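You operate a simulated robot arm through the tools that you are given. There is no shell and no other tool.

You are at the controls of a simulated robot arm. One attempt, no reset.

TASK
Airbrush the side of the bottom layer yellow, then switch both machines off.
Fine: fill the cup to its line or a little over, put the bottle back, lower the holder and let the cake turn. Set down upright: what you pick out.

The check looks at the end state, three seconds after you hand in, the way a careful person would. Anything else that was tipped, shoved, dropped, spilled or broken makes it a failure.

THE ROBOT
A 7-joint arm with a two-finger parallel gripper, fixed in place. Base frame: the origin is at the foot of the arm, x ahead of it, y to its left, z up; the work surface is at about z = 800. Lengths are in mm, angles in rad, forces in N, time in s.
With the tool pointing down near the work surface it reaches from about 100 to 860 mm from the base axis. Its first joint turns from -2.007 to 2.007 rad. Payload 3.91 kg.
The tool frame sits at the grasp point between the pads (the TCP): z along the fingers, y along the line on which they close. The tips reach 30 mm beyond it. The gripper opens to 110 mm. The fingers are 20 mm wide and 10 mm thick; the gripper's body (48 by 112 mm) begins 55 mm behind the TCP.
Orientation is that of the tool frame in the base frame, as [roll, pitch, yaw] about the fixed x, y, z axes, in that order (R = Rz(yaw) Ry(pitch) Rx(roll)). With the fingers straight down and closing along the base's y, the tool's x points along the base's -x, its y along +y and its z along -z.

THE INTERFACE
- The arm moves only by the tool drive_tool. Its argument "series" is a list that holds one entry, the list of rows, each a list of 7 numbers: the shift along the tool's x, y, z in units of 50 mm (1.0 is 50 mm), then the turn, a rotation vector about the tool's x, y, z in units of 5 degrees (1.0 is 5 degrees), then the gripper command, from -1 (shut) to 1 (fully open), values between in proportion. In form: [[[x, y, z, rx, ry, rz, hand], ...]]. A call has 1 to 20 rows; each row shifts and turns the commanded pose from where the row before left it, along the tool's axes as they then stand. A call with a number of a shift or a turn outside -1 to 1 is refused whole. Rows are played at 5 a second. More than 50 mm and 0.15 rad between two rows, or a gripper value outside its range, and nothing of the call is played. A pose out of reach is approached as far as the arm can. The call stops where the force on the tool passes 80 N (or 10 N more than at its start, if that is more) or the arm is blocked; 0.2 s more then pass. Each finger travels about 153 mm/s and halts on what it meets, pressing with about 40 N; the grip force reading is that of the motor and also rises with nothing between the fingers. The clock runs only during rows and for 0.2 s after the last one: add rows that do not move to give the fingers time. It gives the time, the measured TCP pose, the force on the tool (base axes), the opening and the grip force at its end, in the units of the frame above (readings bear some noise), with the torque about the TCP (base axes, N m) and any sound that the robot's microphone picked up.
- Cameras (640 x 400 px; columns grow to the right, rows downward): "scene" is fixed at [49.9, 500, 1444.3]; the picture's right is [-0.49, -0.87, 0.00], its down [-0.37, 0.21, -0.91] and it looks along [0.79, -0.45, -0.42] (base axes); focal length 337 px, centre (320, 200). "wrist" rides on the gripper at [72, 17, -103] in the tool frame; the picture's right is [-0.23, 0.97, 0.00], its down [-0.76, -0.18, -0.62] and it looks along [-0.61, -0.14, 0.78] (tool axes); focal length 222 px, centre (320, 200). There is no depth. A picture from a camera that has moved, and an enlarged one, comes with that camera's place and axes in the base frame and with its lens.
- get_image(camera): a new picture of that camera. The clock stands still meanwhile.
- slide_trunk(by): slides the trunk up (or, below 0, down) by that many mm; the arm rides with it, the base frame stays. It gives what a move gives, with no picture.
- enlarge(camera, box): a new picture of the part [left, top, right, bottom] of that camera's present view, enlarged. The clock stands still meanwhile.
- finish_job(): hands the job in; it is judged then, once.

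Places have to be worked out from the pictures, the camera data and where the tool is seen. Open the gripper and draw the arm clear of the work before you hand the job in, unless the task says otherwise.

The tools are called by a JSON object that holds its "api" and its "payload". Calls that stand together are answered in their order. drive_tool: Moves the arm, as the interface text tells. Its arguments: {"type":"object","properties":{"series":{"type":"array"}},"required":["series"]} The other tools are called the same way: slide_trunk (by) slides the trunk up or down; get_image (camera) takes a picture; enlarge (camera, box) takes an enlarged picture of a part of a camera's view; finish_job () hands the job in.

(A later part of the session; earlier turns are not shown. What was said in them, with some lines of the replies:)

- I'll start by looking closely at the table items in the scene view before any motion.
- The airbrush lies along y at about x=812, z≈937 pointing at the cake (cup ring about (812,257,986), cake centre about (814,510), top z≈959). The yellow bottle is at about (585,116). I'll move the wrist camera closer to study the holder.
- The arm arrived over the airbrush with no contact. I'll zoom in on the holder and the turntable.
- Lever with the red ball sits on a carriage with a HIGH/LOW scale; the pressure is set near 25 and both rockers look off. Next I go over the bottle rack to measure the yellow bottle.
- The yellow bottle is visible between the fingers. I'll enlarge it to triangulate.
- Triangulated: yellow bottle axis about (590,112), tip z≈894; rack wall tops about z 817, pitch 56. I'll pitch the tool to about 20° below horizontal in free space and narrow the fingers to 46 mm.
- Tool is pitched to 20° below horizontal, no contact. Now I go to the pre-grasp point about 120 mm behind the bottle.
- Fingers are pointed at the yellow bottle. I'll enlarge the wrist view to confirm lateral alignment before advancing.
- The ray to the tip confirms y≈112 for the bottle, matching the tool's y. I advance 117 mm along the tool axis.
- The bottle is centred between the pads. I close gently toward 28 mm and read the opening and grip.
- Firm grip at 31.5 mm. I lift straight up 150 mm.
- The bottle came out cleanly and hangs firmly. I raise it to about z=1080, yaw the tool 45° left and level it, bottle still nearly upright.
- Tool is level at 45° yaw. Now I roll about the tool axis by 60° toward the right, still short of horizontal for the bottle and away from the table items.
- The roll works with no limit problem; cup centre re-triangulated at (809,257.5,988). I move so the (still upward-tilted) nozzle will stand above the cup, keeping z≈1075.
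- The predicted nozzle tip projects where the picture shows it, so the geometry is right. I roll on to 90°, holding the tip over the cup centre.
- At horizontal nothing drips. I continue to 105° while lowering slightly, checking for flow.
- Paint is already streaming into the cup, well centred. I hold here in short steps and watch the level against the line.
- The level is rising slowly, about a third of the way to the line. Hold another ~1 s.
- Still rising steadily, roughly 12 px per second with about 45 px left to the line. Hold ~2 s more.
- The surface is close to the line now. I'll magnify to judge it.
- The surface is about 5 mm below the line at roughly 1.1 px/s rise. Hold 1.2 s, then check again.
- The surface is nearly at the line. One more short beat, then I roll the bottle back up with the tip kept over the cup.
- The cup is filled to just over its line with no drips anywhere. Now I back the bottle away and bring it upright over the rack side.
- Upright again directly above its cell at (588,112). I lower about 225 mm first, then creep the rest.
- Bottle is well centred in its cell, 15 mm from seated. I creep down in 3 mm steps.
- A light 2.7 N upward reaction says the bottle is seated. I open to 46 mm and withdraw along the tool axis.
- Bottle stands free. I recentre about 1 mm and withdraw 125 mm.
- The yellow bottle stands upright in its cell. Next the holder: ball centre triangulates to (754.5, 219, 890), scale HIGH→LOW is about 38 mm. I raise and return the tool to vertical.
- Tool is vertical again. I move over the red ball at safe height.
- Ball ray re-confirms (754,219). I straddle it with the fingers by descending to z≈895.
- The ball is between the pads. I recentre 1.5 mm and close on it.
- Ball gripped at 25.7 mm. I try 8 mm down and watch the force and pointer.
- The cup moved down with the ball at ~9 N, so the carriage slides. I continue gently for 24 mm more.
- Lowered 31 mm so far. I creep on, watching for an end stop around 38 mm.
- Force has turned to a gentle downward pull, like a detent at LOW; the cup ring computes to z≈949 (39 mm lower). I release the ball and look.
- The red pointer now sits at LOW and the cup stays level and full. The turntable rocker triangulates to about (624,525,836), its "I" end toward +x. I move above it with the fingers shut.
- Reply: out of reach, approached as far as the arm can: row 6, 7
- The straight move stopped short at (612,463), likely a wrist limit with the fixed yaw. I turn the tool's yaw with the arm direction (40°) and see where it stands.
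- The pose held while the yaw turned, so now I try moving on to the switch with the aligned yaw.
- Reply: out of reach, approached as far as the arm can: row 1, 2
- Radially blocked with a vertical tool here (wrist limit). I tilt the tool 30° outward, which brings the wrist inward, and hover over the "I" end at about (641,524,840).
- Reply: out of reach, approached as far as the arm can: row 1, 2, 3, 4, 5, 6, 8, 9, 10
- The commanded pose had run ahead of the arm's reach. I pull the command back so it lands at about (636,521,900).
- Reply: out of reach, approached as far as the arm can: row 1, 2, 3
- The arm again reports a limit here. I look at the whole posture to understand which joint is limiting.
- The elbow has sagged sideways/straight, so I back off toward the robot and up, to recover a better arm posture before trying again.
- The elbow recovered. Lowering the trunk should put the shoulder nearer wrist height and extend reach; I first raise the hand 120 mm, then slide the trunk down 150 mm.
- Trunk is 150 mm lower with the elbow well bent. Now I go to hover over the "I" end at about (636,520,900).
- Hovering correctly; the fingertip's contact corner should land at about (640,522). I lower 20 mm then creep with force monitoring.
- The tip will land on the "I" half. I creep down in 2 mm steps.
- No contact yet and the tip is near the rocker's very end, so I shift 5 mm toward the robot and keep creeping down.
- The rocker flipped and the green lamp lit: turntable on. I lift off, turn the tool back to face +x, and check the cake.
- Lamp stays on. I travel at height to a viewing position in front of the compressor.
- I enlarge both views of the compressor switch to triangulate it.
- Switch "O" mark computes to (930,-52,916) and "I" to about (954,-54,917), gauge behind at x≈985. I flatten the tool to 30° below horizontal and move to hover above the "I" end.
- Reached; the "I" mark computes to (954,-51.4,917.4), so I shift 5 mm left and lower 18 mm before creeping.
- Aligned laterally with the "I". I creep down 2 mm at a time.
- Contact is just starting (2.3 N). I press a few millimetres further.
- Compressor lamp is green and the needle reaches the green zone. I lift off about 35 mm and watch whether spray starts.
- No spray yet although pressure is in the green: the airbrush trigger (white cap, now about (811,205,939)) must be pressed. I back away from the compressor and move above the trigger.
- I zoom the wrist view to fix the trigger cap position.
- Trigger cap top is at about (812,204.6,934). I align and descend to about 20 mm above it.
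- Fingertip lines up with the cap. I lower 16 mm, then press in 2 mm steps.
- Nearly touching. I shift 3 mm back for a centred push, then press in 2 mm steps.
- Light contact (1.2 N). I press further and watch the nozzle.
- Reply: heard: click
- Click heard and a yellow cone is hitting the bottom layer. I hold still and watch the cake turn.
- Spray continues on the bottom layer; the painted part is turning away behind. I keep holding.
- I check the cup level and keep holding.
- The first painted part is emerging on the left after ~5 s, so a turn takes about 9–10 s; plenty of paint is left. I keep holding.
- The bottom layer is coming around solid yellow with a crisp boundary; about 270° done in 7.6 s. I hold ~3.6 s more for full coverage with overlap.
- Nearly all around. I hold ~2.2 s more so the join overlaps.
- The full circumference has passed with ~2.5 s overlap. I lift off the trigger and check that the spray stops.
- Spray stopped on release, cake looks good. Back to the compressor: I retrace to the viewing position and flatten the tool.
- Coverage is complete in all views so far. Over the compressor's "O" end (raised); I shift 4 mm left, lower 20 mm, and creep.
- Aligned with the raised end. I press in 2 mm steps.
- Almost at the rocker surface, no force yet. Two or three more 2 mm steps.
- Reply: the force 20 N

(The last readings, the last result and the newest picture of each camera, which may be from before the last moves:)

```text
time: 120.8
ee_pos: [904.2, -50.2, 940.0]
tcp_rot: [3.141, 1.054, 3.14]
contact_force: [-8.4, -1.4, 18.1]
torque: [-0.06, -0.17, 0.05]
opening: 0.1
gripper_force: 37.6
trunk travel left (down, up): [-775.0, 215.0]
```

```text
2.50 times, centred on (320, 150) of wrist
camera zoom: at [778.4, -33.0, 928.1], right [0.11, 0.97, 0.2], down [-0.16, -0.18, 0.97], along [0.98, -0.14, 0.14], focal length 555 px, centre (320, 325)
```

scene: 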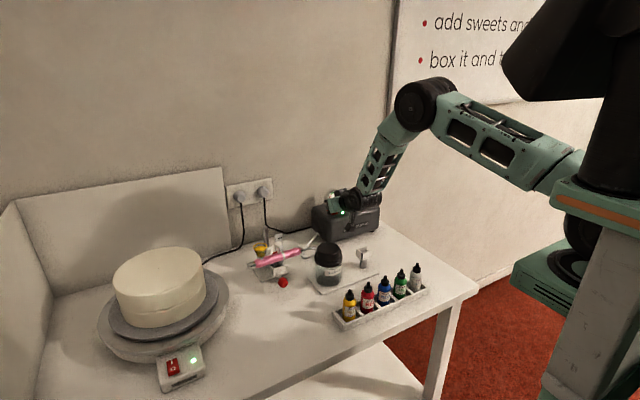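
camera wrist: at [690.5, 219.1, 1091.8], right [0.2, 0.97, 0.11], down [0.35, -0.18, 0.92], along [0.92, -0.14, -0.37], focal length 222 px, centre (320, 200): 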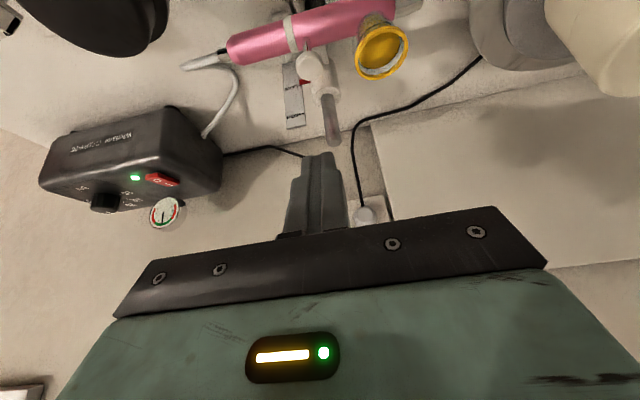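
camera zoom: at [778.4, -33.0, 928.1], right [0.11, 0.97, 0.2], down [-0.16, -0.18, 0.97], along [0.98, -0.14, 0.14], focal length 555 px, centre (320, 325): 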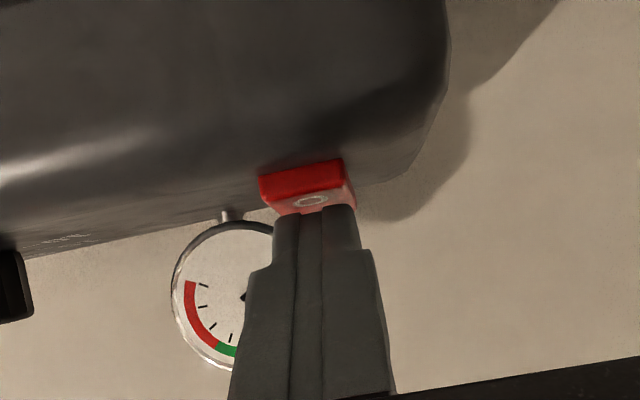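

Compressor lamp is off and the rocker flipped. I lift off, back away and re-pitch the tool, then check the compressor.

{"api": "drive_tool", "payload": {"series": [[[-0.2, 0, -0.1155, 0, 0, 0, -1], [-0.2, 0, -0.1155, 0, 0, 0, -1], [-0.2, 0, -0.1155, 0, 0, 0, -1], [0.062, 0, -0.731, 0, 0, 0, -1], [0.062, 0, -0.731, 0, 0, 0, -1], [0.062, 0, -0.731, 0, 0, 0, -1], [0.062, 0, -0.731, 0, 0, 0, -1], [0.062, 0, -0.731, 0, 0, 0, -1], [0, 0, 0, 0, 1, 0, -1], [0, 0, 0, 0, 1, 0, -1], [0, 0, 0, 0, 1, 0, -1], [0, 0, 0, 0, 1, 0, -1], [0, 0, 0, 0, 1, 0, -1], [0, 0, 0, 0, 1, 0, -1], [0, 0, 0, 0, 0, 0, -1]]]}}

{"api": "enlarge", "payload": {"camera": "scene", "box": [300, 180, 390, 245]}}

{"api": "enlarge", "payload": {"camera": "scene", "box": [110, 230, 230, 330]}}

```text
time: 124.0
ee_pos: [738.7, -49.9, 1048.3]
tcp_rot: [3.14, 0.523, -3.14]
contact_force: [-0.1, 0.4, -0.2]
torque: [0.02, -0.02, 0.01]
opening: 0.0
gripper_force: 37.6
trunk travel left (down, up): [-775.0, 215.0]
```

```text
6.15 times, centred on (345, 212) of scene
camera zoom: at [49.9, 500.0, 1444.3], right [-0.49, -0.87, 0.0], down [-0.37, 0.21, -0.91], along [0.79, -0.45, -0.42], focal length 2076 px, centre (166, 123)
```

zoom: 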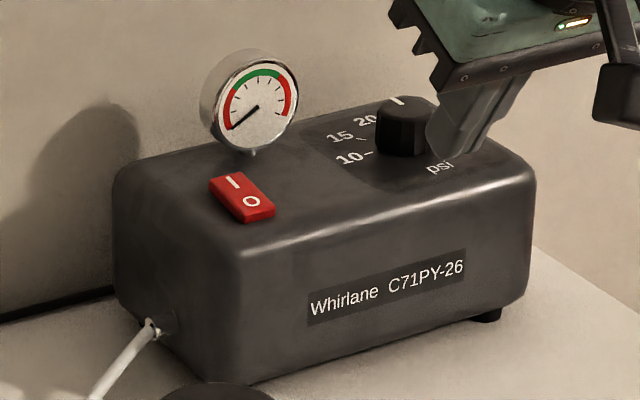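

```text
4.00 times, centred on (170, 280) of scene
camera zoom: at [49.9, 500.0, 1444.3], right [-0.49, -0.87, 0.0], down [-0.37, 0.21, -0.91], along [0.79, -0.45, -0.42], focal length 1350 px, centre (920, -120)
```

zoom: 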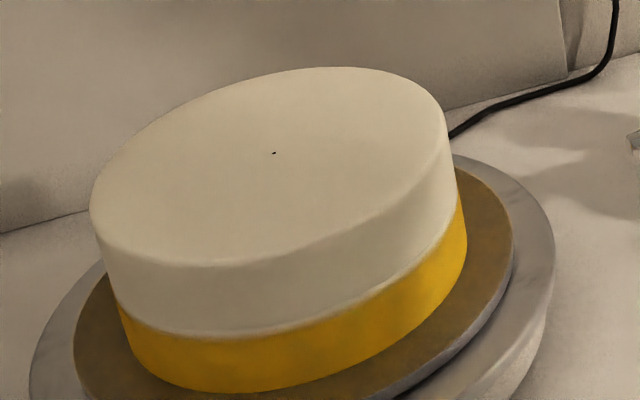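

Compressor is off, needle at zero. Now I travel back over to the turntable switch and yaw the tool to 40°.

{"api": "drive_tool", "payload": {"series": [[[0.1426, 0.8754, -0.0823, 0, 0, 0, -1], [0.1426, 0.8754, -0.0823, 0, 0, 0, -1], [0.1426, 0.8754, -0.0823, 0, 0, 0, -1], [0.1426, 0.8754, -0.0823, 0, 0, 0, -1], [0.1426, 0.8754, -0.0823, 0, 0, 0, -1], [0.1426, 0.8754, -0.0823, 0, 0, 0, -1], [0.1426, 0.8754, -0.0823, 0, 0, 0, -1], [0.1426, 0.8754, -0.0823, 0, 0, 0, -1], [0.1426, 0.8754, -0.0823, 0, 0, 0, -1], [0.1426, 0.8754, -0.0823, 0, 0, 0, -1], [0.1426, 0.8754, -0.0823, 0, 0, 0, -1], [0.1426, 0.8754, -0.0823, 0, 0, 0, -1], [0.1426, 0.8754, -0.0823, 0, 0, 0, -1], [0, 0, 0, 0, 0, 0, -1]]]}}

{"api": "drive_tool", "payload": {"series": [[[0, 0, 0, -0.5, 0, -0.866, -1], [0, 0, 0, -0.5, 0, -0.866, -1], [0, 0, 0, -0.5, 0, -0.866, -1], [0, 0, 0, -0.5, 0, -0.866, -1], [0, 0, 0, -0.5, 0, -0.866, -1], [0, 0, 0, -0.5, 0, -0.866, -1], [0, 0, 0, -0.5, 0, -0.866, -1], [0, 0, 0, -0.5, 0, -0.866, -1], [0, 0, 0, 0, 0, 0, -1]]]}}

```text
time: 127.0
ee_pos: [631.5, 519.3, 1047.5]
tcp_rot: [-3.14, 0.523, 3.14]
contact_force: [0.2, 0.2, -0.2]
torque: [0.06, 0.0, 0.01]
opening: 0.0
gripper_force: 37.5
trunk travel left (down, up): [-775.0, 215.0]
```

```text
time: 128.9
ee_pos: [632.6, 520.1, 1048.8]
tcp_rot: [3.141, 0.523, -2.444]
contact_force: [-0.3, -0.3, -0.6]
torque: [-0.03, -0.01, 0.0]
opening: 0.2
gripper_force: 37.9
trunk travel left (down, up): [-775.0, 215.0]
```

Positioned with no contact. I descend to hover over the "O" end at about (604,520,900).

{"api": "drive_tool", "payload": {"series": [[[0.4585, 0.092, 0.59, 0, 0, 0, -1], [0.4585, 0.092, 0.59, 0, 0, 0, -1], [0.4585, 0.092, 0.59, 0, 0, 0, -1], [0.4585, 0.092, 0.59, 0, 0, 0, -1], [0, 0, 0, 0, 0, 0, -1], [0, 0, 0, 0, 0, 0, -1]]]}}

{"api": "enlarge", "payload": {"camera": "wrist", "box": [240, 50, 420, 240]}}

{"api": "enlarge", "payload": {"camera": "scene", "box": [110, 230, 240, 400]}}

```text
time: 130.3
ee_pos: [604.6, 520.7, 902.9]
tcp_rot: [-3.141, 0.524, -2.444]
contact_force: [-0.5, 0.9, 0.7]
torque: [0.01, -0.04, 0.0]
opening: 0.0
gripper_force: 37.8
trunk travel left (down, up): [-775.0, 215.0]
```

```text
2.11 times, centred on (330, 145) of wrist
camera zoom: at [505.5, 460.5, 956.2], right [-0.47, 0.87, 0.11], down [0.38, 0.09, 0.92], along [0.79, 0.48, -0.37], focal length 468 px, centre (299, 316)
```

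zoom: 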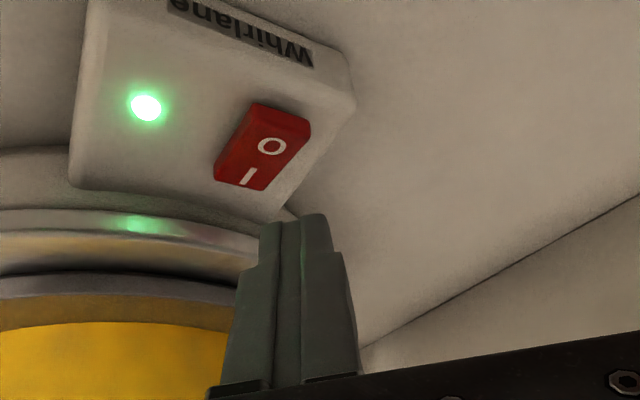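

```text
2.35 times, centred on (175, 315) of scene
camera zoom: at [49.9, 500.0, 1444.3], right [-0.49, -0.87, 0.0], down [-0.37, 0.21, -0.91], along [0.79, -0.45, -0.42], focal length 794 px, centre (661, -71)
```

zoom: 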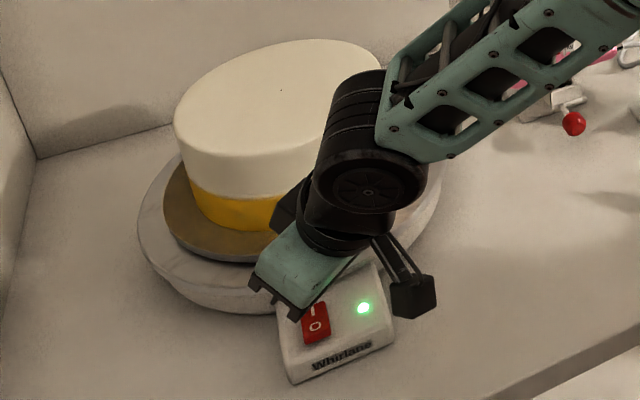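

The "O" mark computes to (615,524), close under the fingertip. I lower 20 mm then creep.

{"api": "drive_tool", "payload": {"series": [[[0.1, 0, 0.173, 0, 0, 0, -1], [0.1, 0, 0.173, 0, 0, 0, -1], [0, 0, 0, 0, 0, 0, -1]]]}}

{"api": "drive_tool", "payload": {"series": [[[0.02, 0, 0.0346, 0, 0, 0, -1], [0.02, 0, 0.0346, 0, 0, 0, -1]]]}}

{"api": "enlarge", "payload": {"camera": "wrist", "box": [240, 50, 420, 240]}}

```text
time: 131.2
ee_pos: [605.9, 521.2, 881.8]
tcp_rot: [-3.141, 0.523, -2.445]
contact_force: [-0.5, 0.0, 0.3]
torque: [0.02, -0.02, -0.01]
opening: 0.2
gripper_force: 37.7
trunk travel left (down, up): [-775.0, 215.0]
```

```text
time: 131.8
ee_pos: [605.8, 520.4, 877.1]
tcp_rot: [-3.14, 0.525, -2.445]
contact_force: [0.4, -0.8, 0.3]
torque: [-0.04, 0.02, -0.01]
opening: 0.0
gripper_force: 38.2
trunk travel left (down, up): [-775.0, 215.0]
```

```text
2.11 times, centred on (330, 145) of wrist
camera zoom: at [506.3, 460.2, 931.3], right [-0.47, 0.87, 0.11], down [0.38, 0.09, 0.92], along [0.79, 0.48, -0.37], focal length 468 px, centre (299, 316)
```

zoom: 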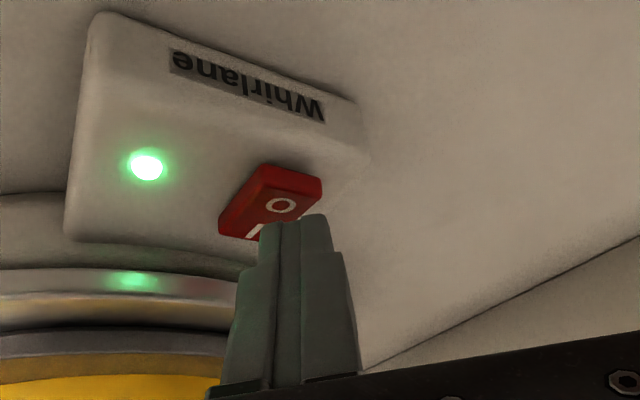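

Tip is just past the O letter in view and still slightly above it. I continue in 2 mm steps.

{"api": "drive_tool", "payload": {"series": [[[0.02, 0, 0.0346, 0, 0, 0, -1], [0.02, 0, 0.0346, 0, 0, 0, -1], [0.02, 0, 0.0346, 0, 0, 0, -1]]]}}

{"api": "enlarge", "payload": {"camera": "wrist", "box": [240, 50, 420, 240]}}

```text
time: 132.6
ee_pos: [604.4, 520.7, 871.2]
tcp_rot: [3.141, 0.524, -2.444]
contact_force: [0.8, 0.4, 0.3]
torque: [0.02, 0.01, -0.04]
opening: 0.0
gripper_force: 37.4
trunk travel left (down, up): [-775.0, 215.0]
```

```text
2.11 times, centred on (330, 145) of wrist
camera zoom: at [505.6, 459.6, 924.5], right [-0.47, 0.87, 0.11], down [0.38, 0.09, 0.92], along [0.79, 0.48, -0.37], focal length 468 px, centre (299, 316)
```

zoom: 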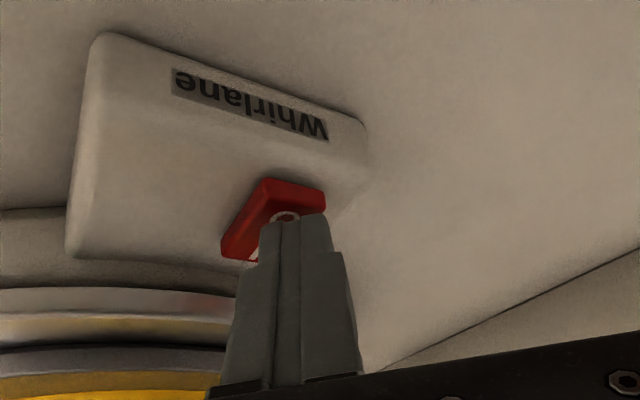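

The turntable lamp went out. I lift off, retreat, and open the gripper clear of the work.

{"api": "drive_tool", "payload": {"series": [[[-0.2, 0, -0.346, 0, 0, 0, -1], [-0.4, 0, -0.693, 0, 0, 0, -1], [-0.4, 0, -0.693, 0, 0, 0, -1], [-0.4, 0, -0.693, 0, 0, 0, -1], [-0.4, 0, -0.693, 0, 0, 0, -1], [0.5, 0, -0.4, 0, 0, 0, -1], [0.6, -0.3, -0.5, 0, 0, 0, -0.5], [0.6, -0.3, -0.5, 0, 0, 0, 0], [0.6, -0.3, -0.5, 0, 0, 0, 0.5], [0.6, -0.3, -0.5, 0, 0, 0, 1], [0, 0, 0, 0, 0, 0, 1], [0, 0, 0, 0, 0, 0, 1]]]}}

{"api": "get_image", "payload": {"camera": "scene"}}

{"api": "get_image", "payload": {"camera": "wrist"}}

{"api": "enlarge", "payload": {"camera": "scene", "box": [80, 230, 260, 400]}}

{"api": "enlarge", "payload": {"camera": "scene", "box": [230, 170, 390, 300]}}

{"api": "enlarge", "payload": {"camera": "scene", "box": [310, 240, 440, 340]}}

```text
time: 135.2
ee_pos: [499.5, 353.8, 1080.8]
tcp_rot: [-3.141, 0.522, -2.444]
contact_force: [0.2, -0.7, -0.3]
torque: [0.0, -0.02, -0.01]
opening: 110.1
gripper_force: 0.0
trunk travel left (down, up): [-775.0, 215.0]
```

```text
taken
```

scene: 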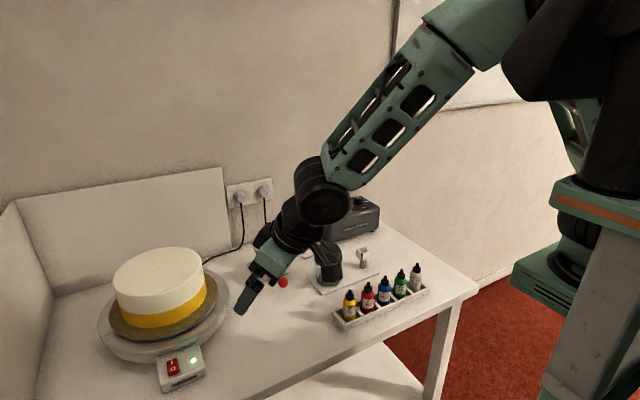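

```text
taken
camera wrist: at [401.3, 293.2, 1135.6], right [-0.47, 0.87, 0.11], down [0.38, 0.09, 0.92], along [0.79, 0.48, -0.37], focal length 222 px, centre (320, 200)
```

wrist: 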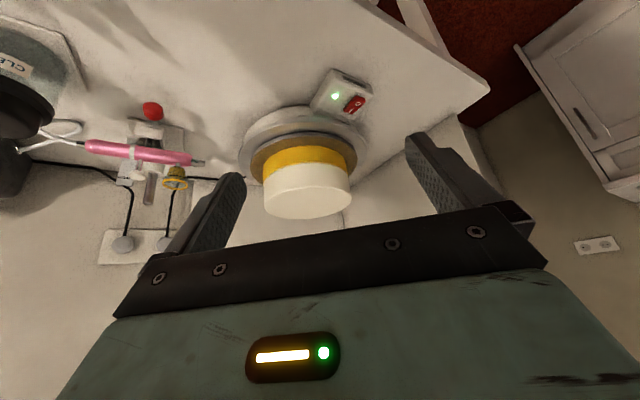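

```text
2.35 times, centred on (170, 315) of scene
camera zoom: at [49.9, 500.0, 1444.3], right [-0.49, -0.87, 0.0], down [-0.37, 0.21, -0.91], along [0.79, -0.45, -0.42], focal length 794 px, centre (673, -71)
```

zoom: 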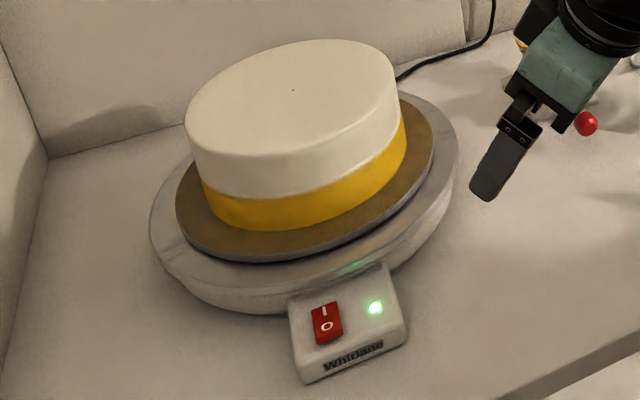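

```text
3.08 times, centred on (310, 235) of scene
camera zoom: at [49.9, 500.0, 1444.3], right [-0.49, -0.87, 0.0], down [-0.37, 0.21, -0.91], along [0.79, -0.45, -0.42], focal length 1038 px, centre (351, 92)
```

zoom: 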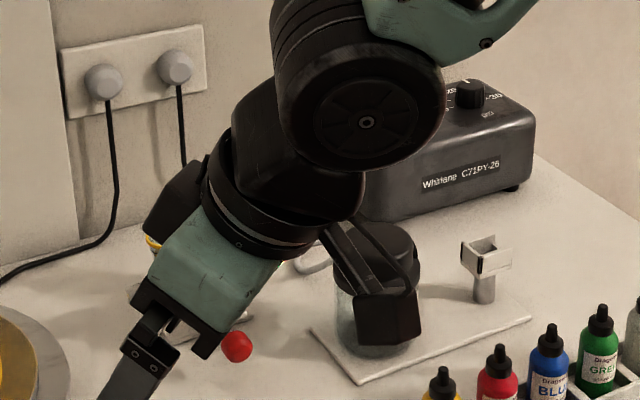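

```text
4.00 times, centred on (375, 290) of scene
camera zoom: at [49.9, 500.0, 1444.3], right [-0.49, -0.87, 0.0], down [-0.37, 0.21, -0.91], along [0.79, -0.45, -0.42], focal length 1350 px, centre (100, -160)
```

zoom: 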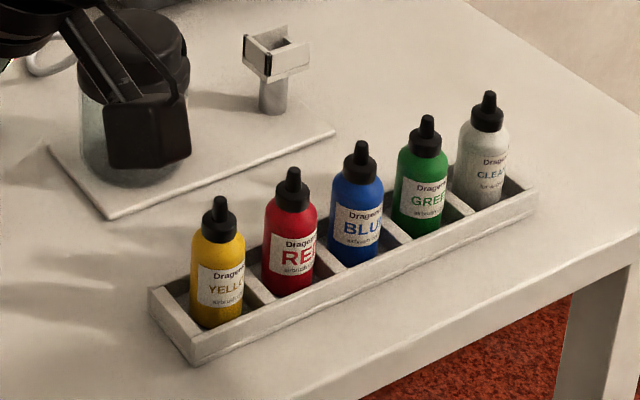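

The lamp is lit again: the rocker sprang back, since my press didn't push it past centre. I shut the fingers and go back to press "O" properly.

{"api": "drive_tool", "payload": {"series": [[[0, 0, 0, 0, 0, 0, 0], [0, 0, 0, 0, 0, 0, -1], [0, 0, 0, 0, 0, 0, -1], [-0.205, 0.173, 0.715, 0, 0, 0, -1], [-0.205, 0.173, 0.715, 0, 0, 0, -1], [-0.205, 0.173, 0.715, 0, 0, 0, -1], [-0.205, 0.173, 0.715, 0, 0, 0, -1], [-0.205, 0.173, 0.715, 0, 0, 0, -1], [-0.205, 0.173, 0.715, 0, 0, 0, -1], [-0.205, 0.173, 0.715, 0, 0, 0, -1], [0, 0, 0, 0, 0, 0, -1], [0, 0, 0, 0, 0, 0, -1]]]}}

{"api": "enlarge", "payload": {"camera": "wrist", "box": [240, 50, 420, 240]}}

```text
time: 137.8
ee_pos: [605.7, 520.8, 901.2]
tcp_rot: [-3.14, 0.523, -2.444]
contact_force: [0.1, 0.1, 0.5]
torque: [-0.01, 0.01, 0.0]
opening: 0.4
gripper_force: 37.1
trunk travel left (down, up): [-775.0, 215.0]
```

```text
2.11 times, centred on (330, 145) of wrist
camera zoom: at [506.5, 461.2, 954.5], right [-0.47, 0.87, 0.11], down [0.38, 0.09, 0.92], along [0.79, 0.48, -0.37], focal length 468 px, centre (299, 316)
```

zoom: 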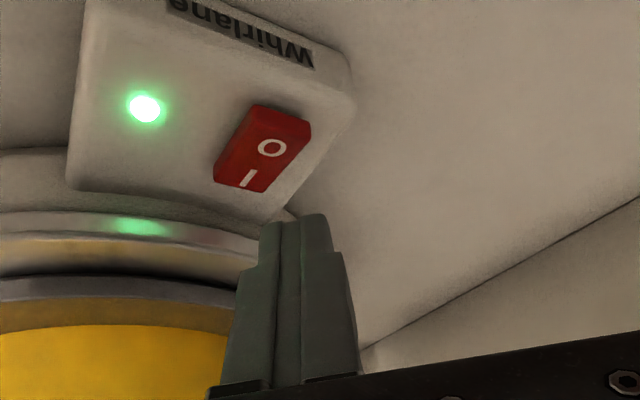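

At hover again. I shift 3 mm toward the O end, lower 28 mm, and then press on until there is a clear force.

{"api": "drive_tool", "payload": {"series": [[[0.04, 0.038, -0.023, 0, 0, 0, -1], [0.1, 0, 0.173, 0, 0, 0, -1], [0.1, 0, 0.173, 0, 0, 0, -1], [0.04, 0, 0.0693, 0, 0, 0, -1], [0.04, 0, 0.0693, 0, 0, 0, -1], [0.02, 0, 0.0346, 0, 0, 0, -1], [0.02, 0, 0.0346, 0, 0, 0, -1], [0.02, 0, 0.0346, 0, 0, 0, -1]]]}}

{"api": "enlarge", "payload": {"camera": "wrist", "box": [240, 50, 420, 240]}}

```text
time: 139.6
ee_pos: [603.4, 521.8, 870.0]
tcp_rot: [-3.142, 0.526, -2.445]
contact_force: [-2.2, -5.2, 8.4]
torque: [-0.18, 0.02, -0.04]
opening: 0.0
gripper_force: 37.6
trunk travel left (down, up): [-775.0, 215.0]
```

```text
2.11 times, centred on (330, 145) of wrist
camera zoom: at [503.5, 460.9, 922.0], right [-0.47, 0.87, 0.11], down [0.38, 0.09, 0.92], along [0.79, 0.48, -0.37], focal length 468 px, centre (299, 316)
```

zoom: 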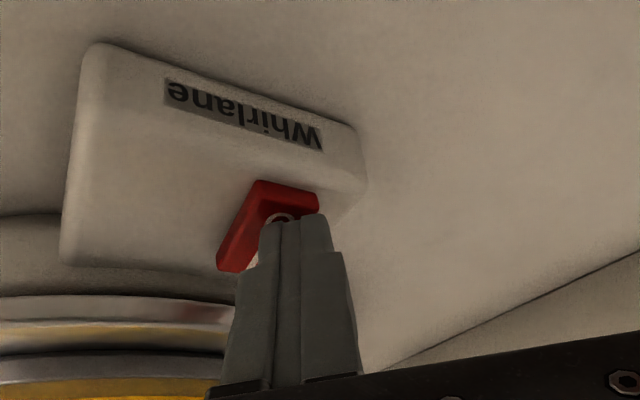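

Reaction is 8 N with the lamp off. I press 3 mm deeper, then lift slightly and recheck.

{"api": "drive_tool", "payload": {"series": [[[0.02, 0, 0.0346, 0, 0, 0, -1], [0.01, 0, 0.0173, 0, 0, 0, -1], [0, 0, 0, 0, 0, 0, -1]]]}}

{"api": "drive_tool", "payload": {"series": [[[-0.05, 0, -0.0866, 0, 0, 0, -1], [-0.1, 0, -0.173, 0, 0, 0, -1], [-0.1, 0, -0.173, 0, 0, 0, -1], [0, 0, 0, 0, 0, 0, -1]]]}}

{"api": "enlarge", "payload": {"camera": "wrist", "box": [240, 50, 420, 240]}}

```text
time: 140.3
ee_pos: [601.9, 521.1, 868.7]
tcp_rot: [3.14, 0.53, -2.448]
contact_force: [-6.1, -8.6, 31.1]
torque: [-0.28, -0.11, -0.1]
opening: 0.3
gripper_force: 37.6
trunk travel left (down, up): [-775.0, 215.0]
```

```text
time: 141.3
ee_pos: [602.3, 521.9, 887.9]
tcp_rot: [3.141, 0.521, -2.443]
contact_force: [0.1, 0.2, 0.0]
torque: [-0.04, 0.01, 0.03]
opening: 0.0
gripper_force: 37.9
trunk travel left (down, up): [-775.0, 215.0]
```

```text
2.11 times, centred on (330, 145) of wrist
camera zoom: at [504.0, 461.0, 942.2], right [-0.47, 0.87, 0.11], down [0.38, 0.09, 0.92], along [0.79, 0.48, -0.38], focal length 468 px, centre (299, 316)
```

zoom: 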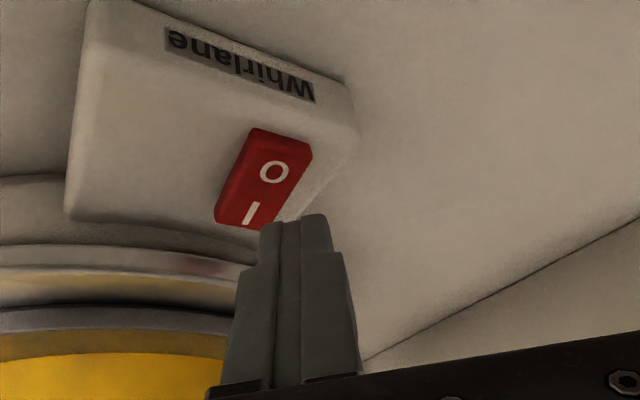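

The lamp now stays off with the finger clear. I retreat, open the gripper, and check everything again.

{"api": "drive_tool", "payload": {"series": [[[-0.4, 0, -0.693, 0, 0, 0, -1], [-0.4, 0, -0.693, 0, 0, 0, -1], [-0.4, 0, -0.693, 0, 0, 0, -1], [-0.4, 0, -0.693, 0, 0, 0, -1], [0.6, 0, -0.6, 0, 0, 0, -1], [0.6, 0, -0.6, 0, 0, 0, -0.5], [0.6, 0, -0.6, 0, 0, 0, 0], [0.6, 0, -0.6, 0, 0, 0, 0.5], [0.6, 0, -0.6, 0, 0, 0, 1], [0.6, 0, -0.6, 0, 0, 0, 1], [0, 0, 0, 0, 0, 0, 1], [0, 0, 0, 0, 0, 0, 1], [0, 0, 0, 0, 0, 0, 1], [0, 0, 0, 0, 0, 0, 1], [0, 0, 0, 0, 0, 0, 1]]]}}

{"api": "get_image", "payload": {"camera": "scene"}}

{"api": "get_image", "payload": {"camera": "wrist"}}

{"api": "enlarge", "payload": {"camera": "scene", "box": [80, 230, 260, 400]}}

```text
time: 144.6
ee_pos: [428.6, 358.0, 1117.6]
tcp_rot: [-3.141, 0.528, -2.471]
contact_force: [-0.1, 0.1, 0.1]
torque: [0.0, -0.01, -0.01]
opening: 110.0
gripper_force: 0.2
trunk travel left (down, up): [-775.0, 215.0]
```

```text
taken
```

scene: 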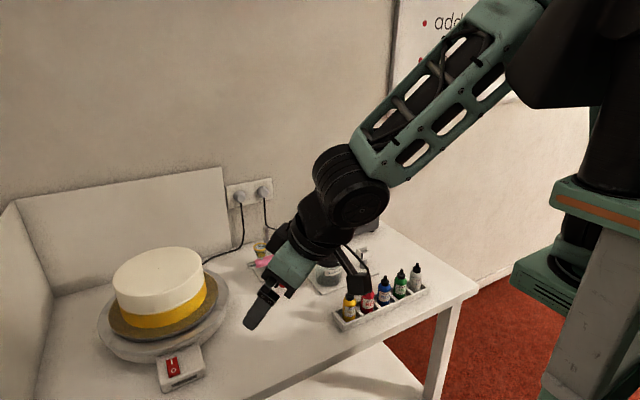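

```text
taken
camera wrist: at [326.8, 299.4, 1170.6], right [-0.45, 0.88, 0.11], down [0.38, 0.08, 0.92], along [0.81, 0.46, -0.37], focal length 222 px, centre (320, 200)
```

wrist: 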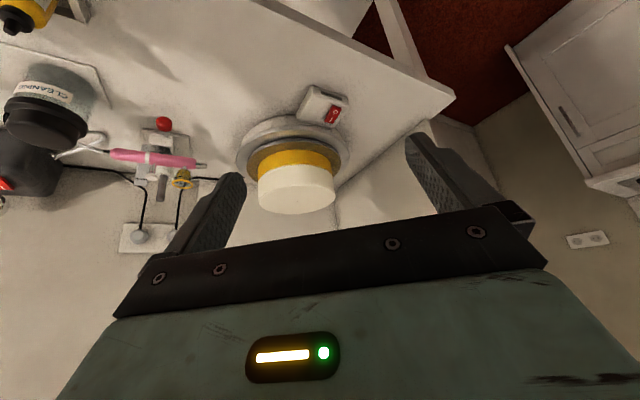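

```text
2.35 times, centred on (170, 315) of scene
camera zoom: at [49.9, 500.0, 1444.3], right [-0.49, -0.87, 0.0], down [-0.37, 0.21, -0.91], along [0.79, -0.45, -0.42], focal length 794 px, centre (673, -71)
```

zoom: 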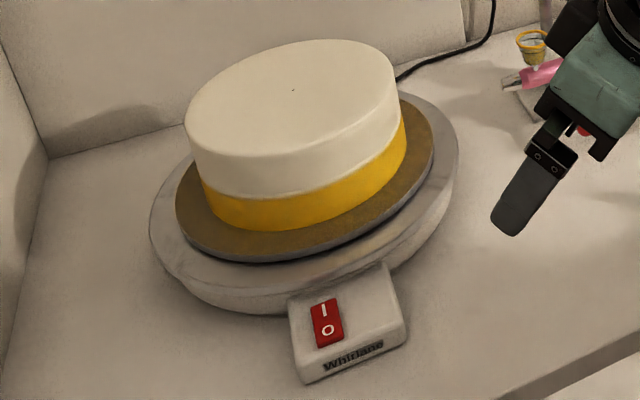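

The turntable stays off. To confirm the compressor and the rest, I turn the tool toward +x and shift right out of the scene camera's way.

{"api": "drive_tool", "payload": {"series": [[[-0.4, 0, -0.693, 0.5, 0, 0.866, 1], [-0.4, 0, -0.693, 0.5, 0, 0.866, 1], [0, 0, 0, 0.5, 0, 0.866, 1], [0, 0, 0, 0.5, 0, 0.866, 1], [0, 0, 0, 0.5, 0, 0.866, 1], [0, 0, 0, 0.5, 0, 0.866, 1], [0, 0, 0, 0.5, 0, 0.866, 1], [0, 0, 0, 0.5, 0, 0.866, 1], [0, -0.9, 0, 0, 0, 0, 1], [0, -0.9, 0, 0, 0, 0, 1], [0, -0.9, 0, 0, 0, 0, 1], [0, -0.9, 0, 0, 0, 0, 1], [0, -0.9, 0, 0, 0, 0, 1], [0, -0.9, 0, 0, 0, 0, 1], [0, -0.9, 0, 0, 0, 0, 1], [0, -0.9, 0, 0, 0, 0, 1], [0, -0.9, 0, 0, 0, 0, 1], [0, -0.9, 0, 0, 0, 0, 1], [0, 0, 0, 0, 0, 0, 1]]]}}

{"api": "get_image", "payload": {"camera": "scene"}}

{"api": "enlarge", "payload": {"camera": "scene", "box": [230, 170, 390, 300]}}

{"api": "get_image", "payload": {"camera": "wrist"}}

```text
time: 148.6
ee_pos: [494.7, -5.8, 1213.4]
tcp_rot: [-3.141, 0.522, -3.141]
contact_force: [0.1, -0.1, 0.0]
torque: [0.0, 0.03, 0.02]
opening: 110.1
gripper_force: 0.1
out of reach, approached as far as the arm can: row 15, 16, 17, 18
trunk travel left (down, up): [-775.0, 215.0]
```

```text
taken
```

scene: 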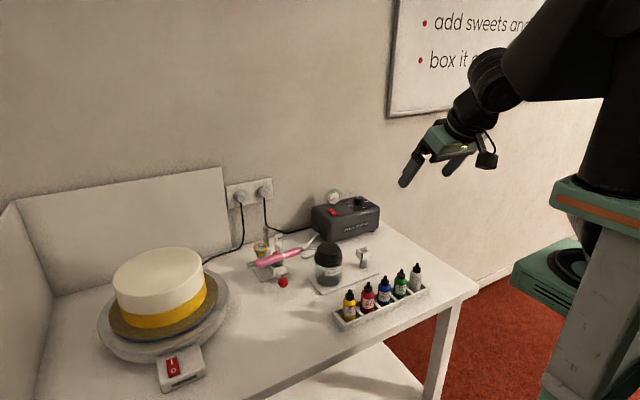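

```text
3.08 times, centred on (310, 235) of scene
camera zoom: at [49.9, 500.0, 1444.3], right [-0.49, -0.87, 0.0], down [-0.37, 0.21, -0.91], along [0.79, -0.45, -0.42], focal length 1038 px, centre (351, 92)
```

zoom: 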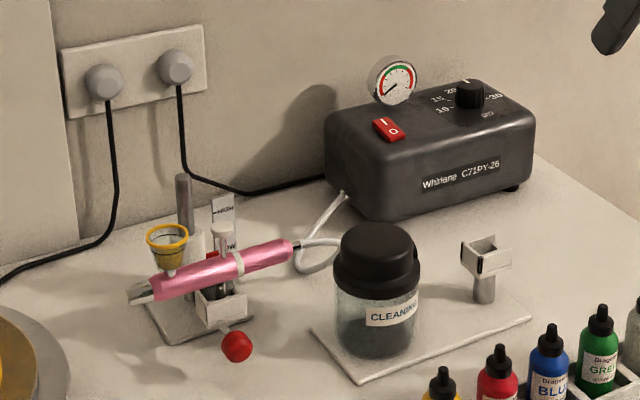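

```text
taken
camera wrist: at [379.7, 11.2, 1268.0], right [0.2, 0.97, 0.11], down [0.35, -0.18, 0.92], along [0.92, -0.14, -0.37], focal length 222 px, centre (320, 200)
```

wrist: 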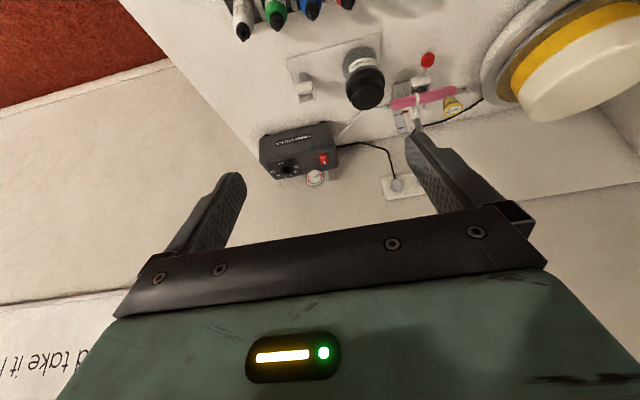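

Both lamps are off and the gauge reads zero. The bottles are upright in the rack, the holder is at LOW, and the bottom layer was yellow in every view I took as the cake turned. The arm is clear with the gripper open, so I hand in.

{"api": "finish_job", "payload": {}}

```text
The job is handed in.
```

The side of the bottom layer is airbrushed yellow, and both the compressor and the turntable are off. The job is handed in.

- **Cup:** I filled it to just over its line without spilling. The yellow bottle is back upright in its rack slot.
- **Spray:** With the holder at LOW, I held the trigger for a full turn plus about 2.5 seconds of overlap. The layer was yellow in every view I took as the cake turned. I never saw the whole side at once.
- **Overspray:** The turntable board under the cake picked up yellow. A faint yellow haze also shows where the two layers meet.
- **Switching off:** My first press on the turntable switch didn't hold and it came back on. The second press held, and its lamp has stayed off since. The compressor lamp is off and its gauge reads zero.
- **Paint left:** Some yellow paint remains in the airbrush cup.
- **Arm:** The arm is clear of the work with the gripper open. I lowered the trunk 150 mm to reach the switches and left it there.
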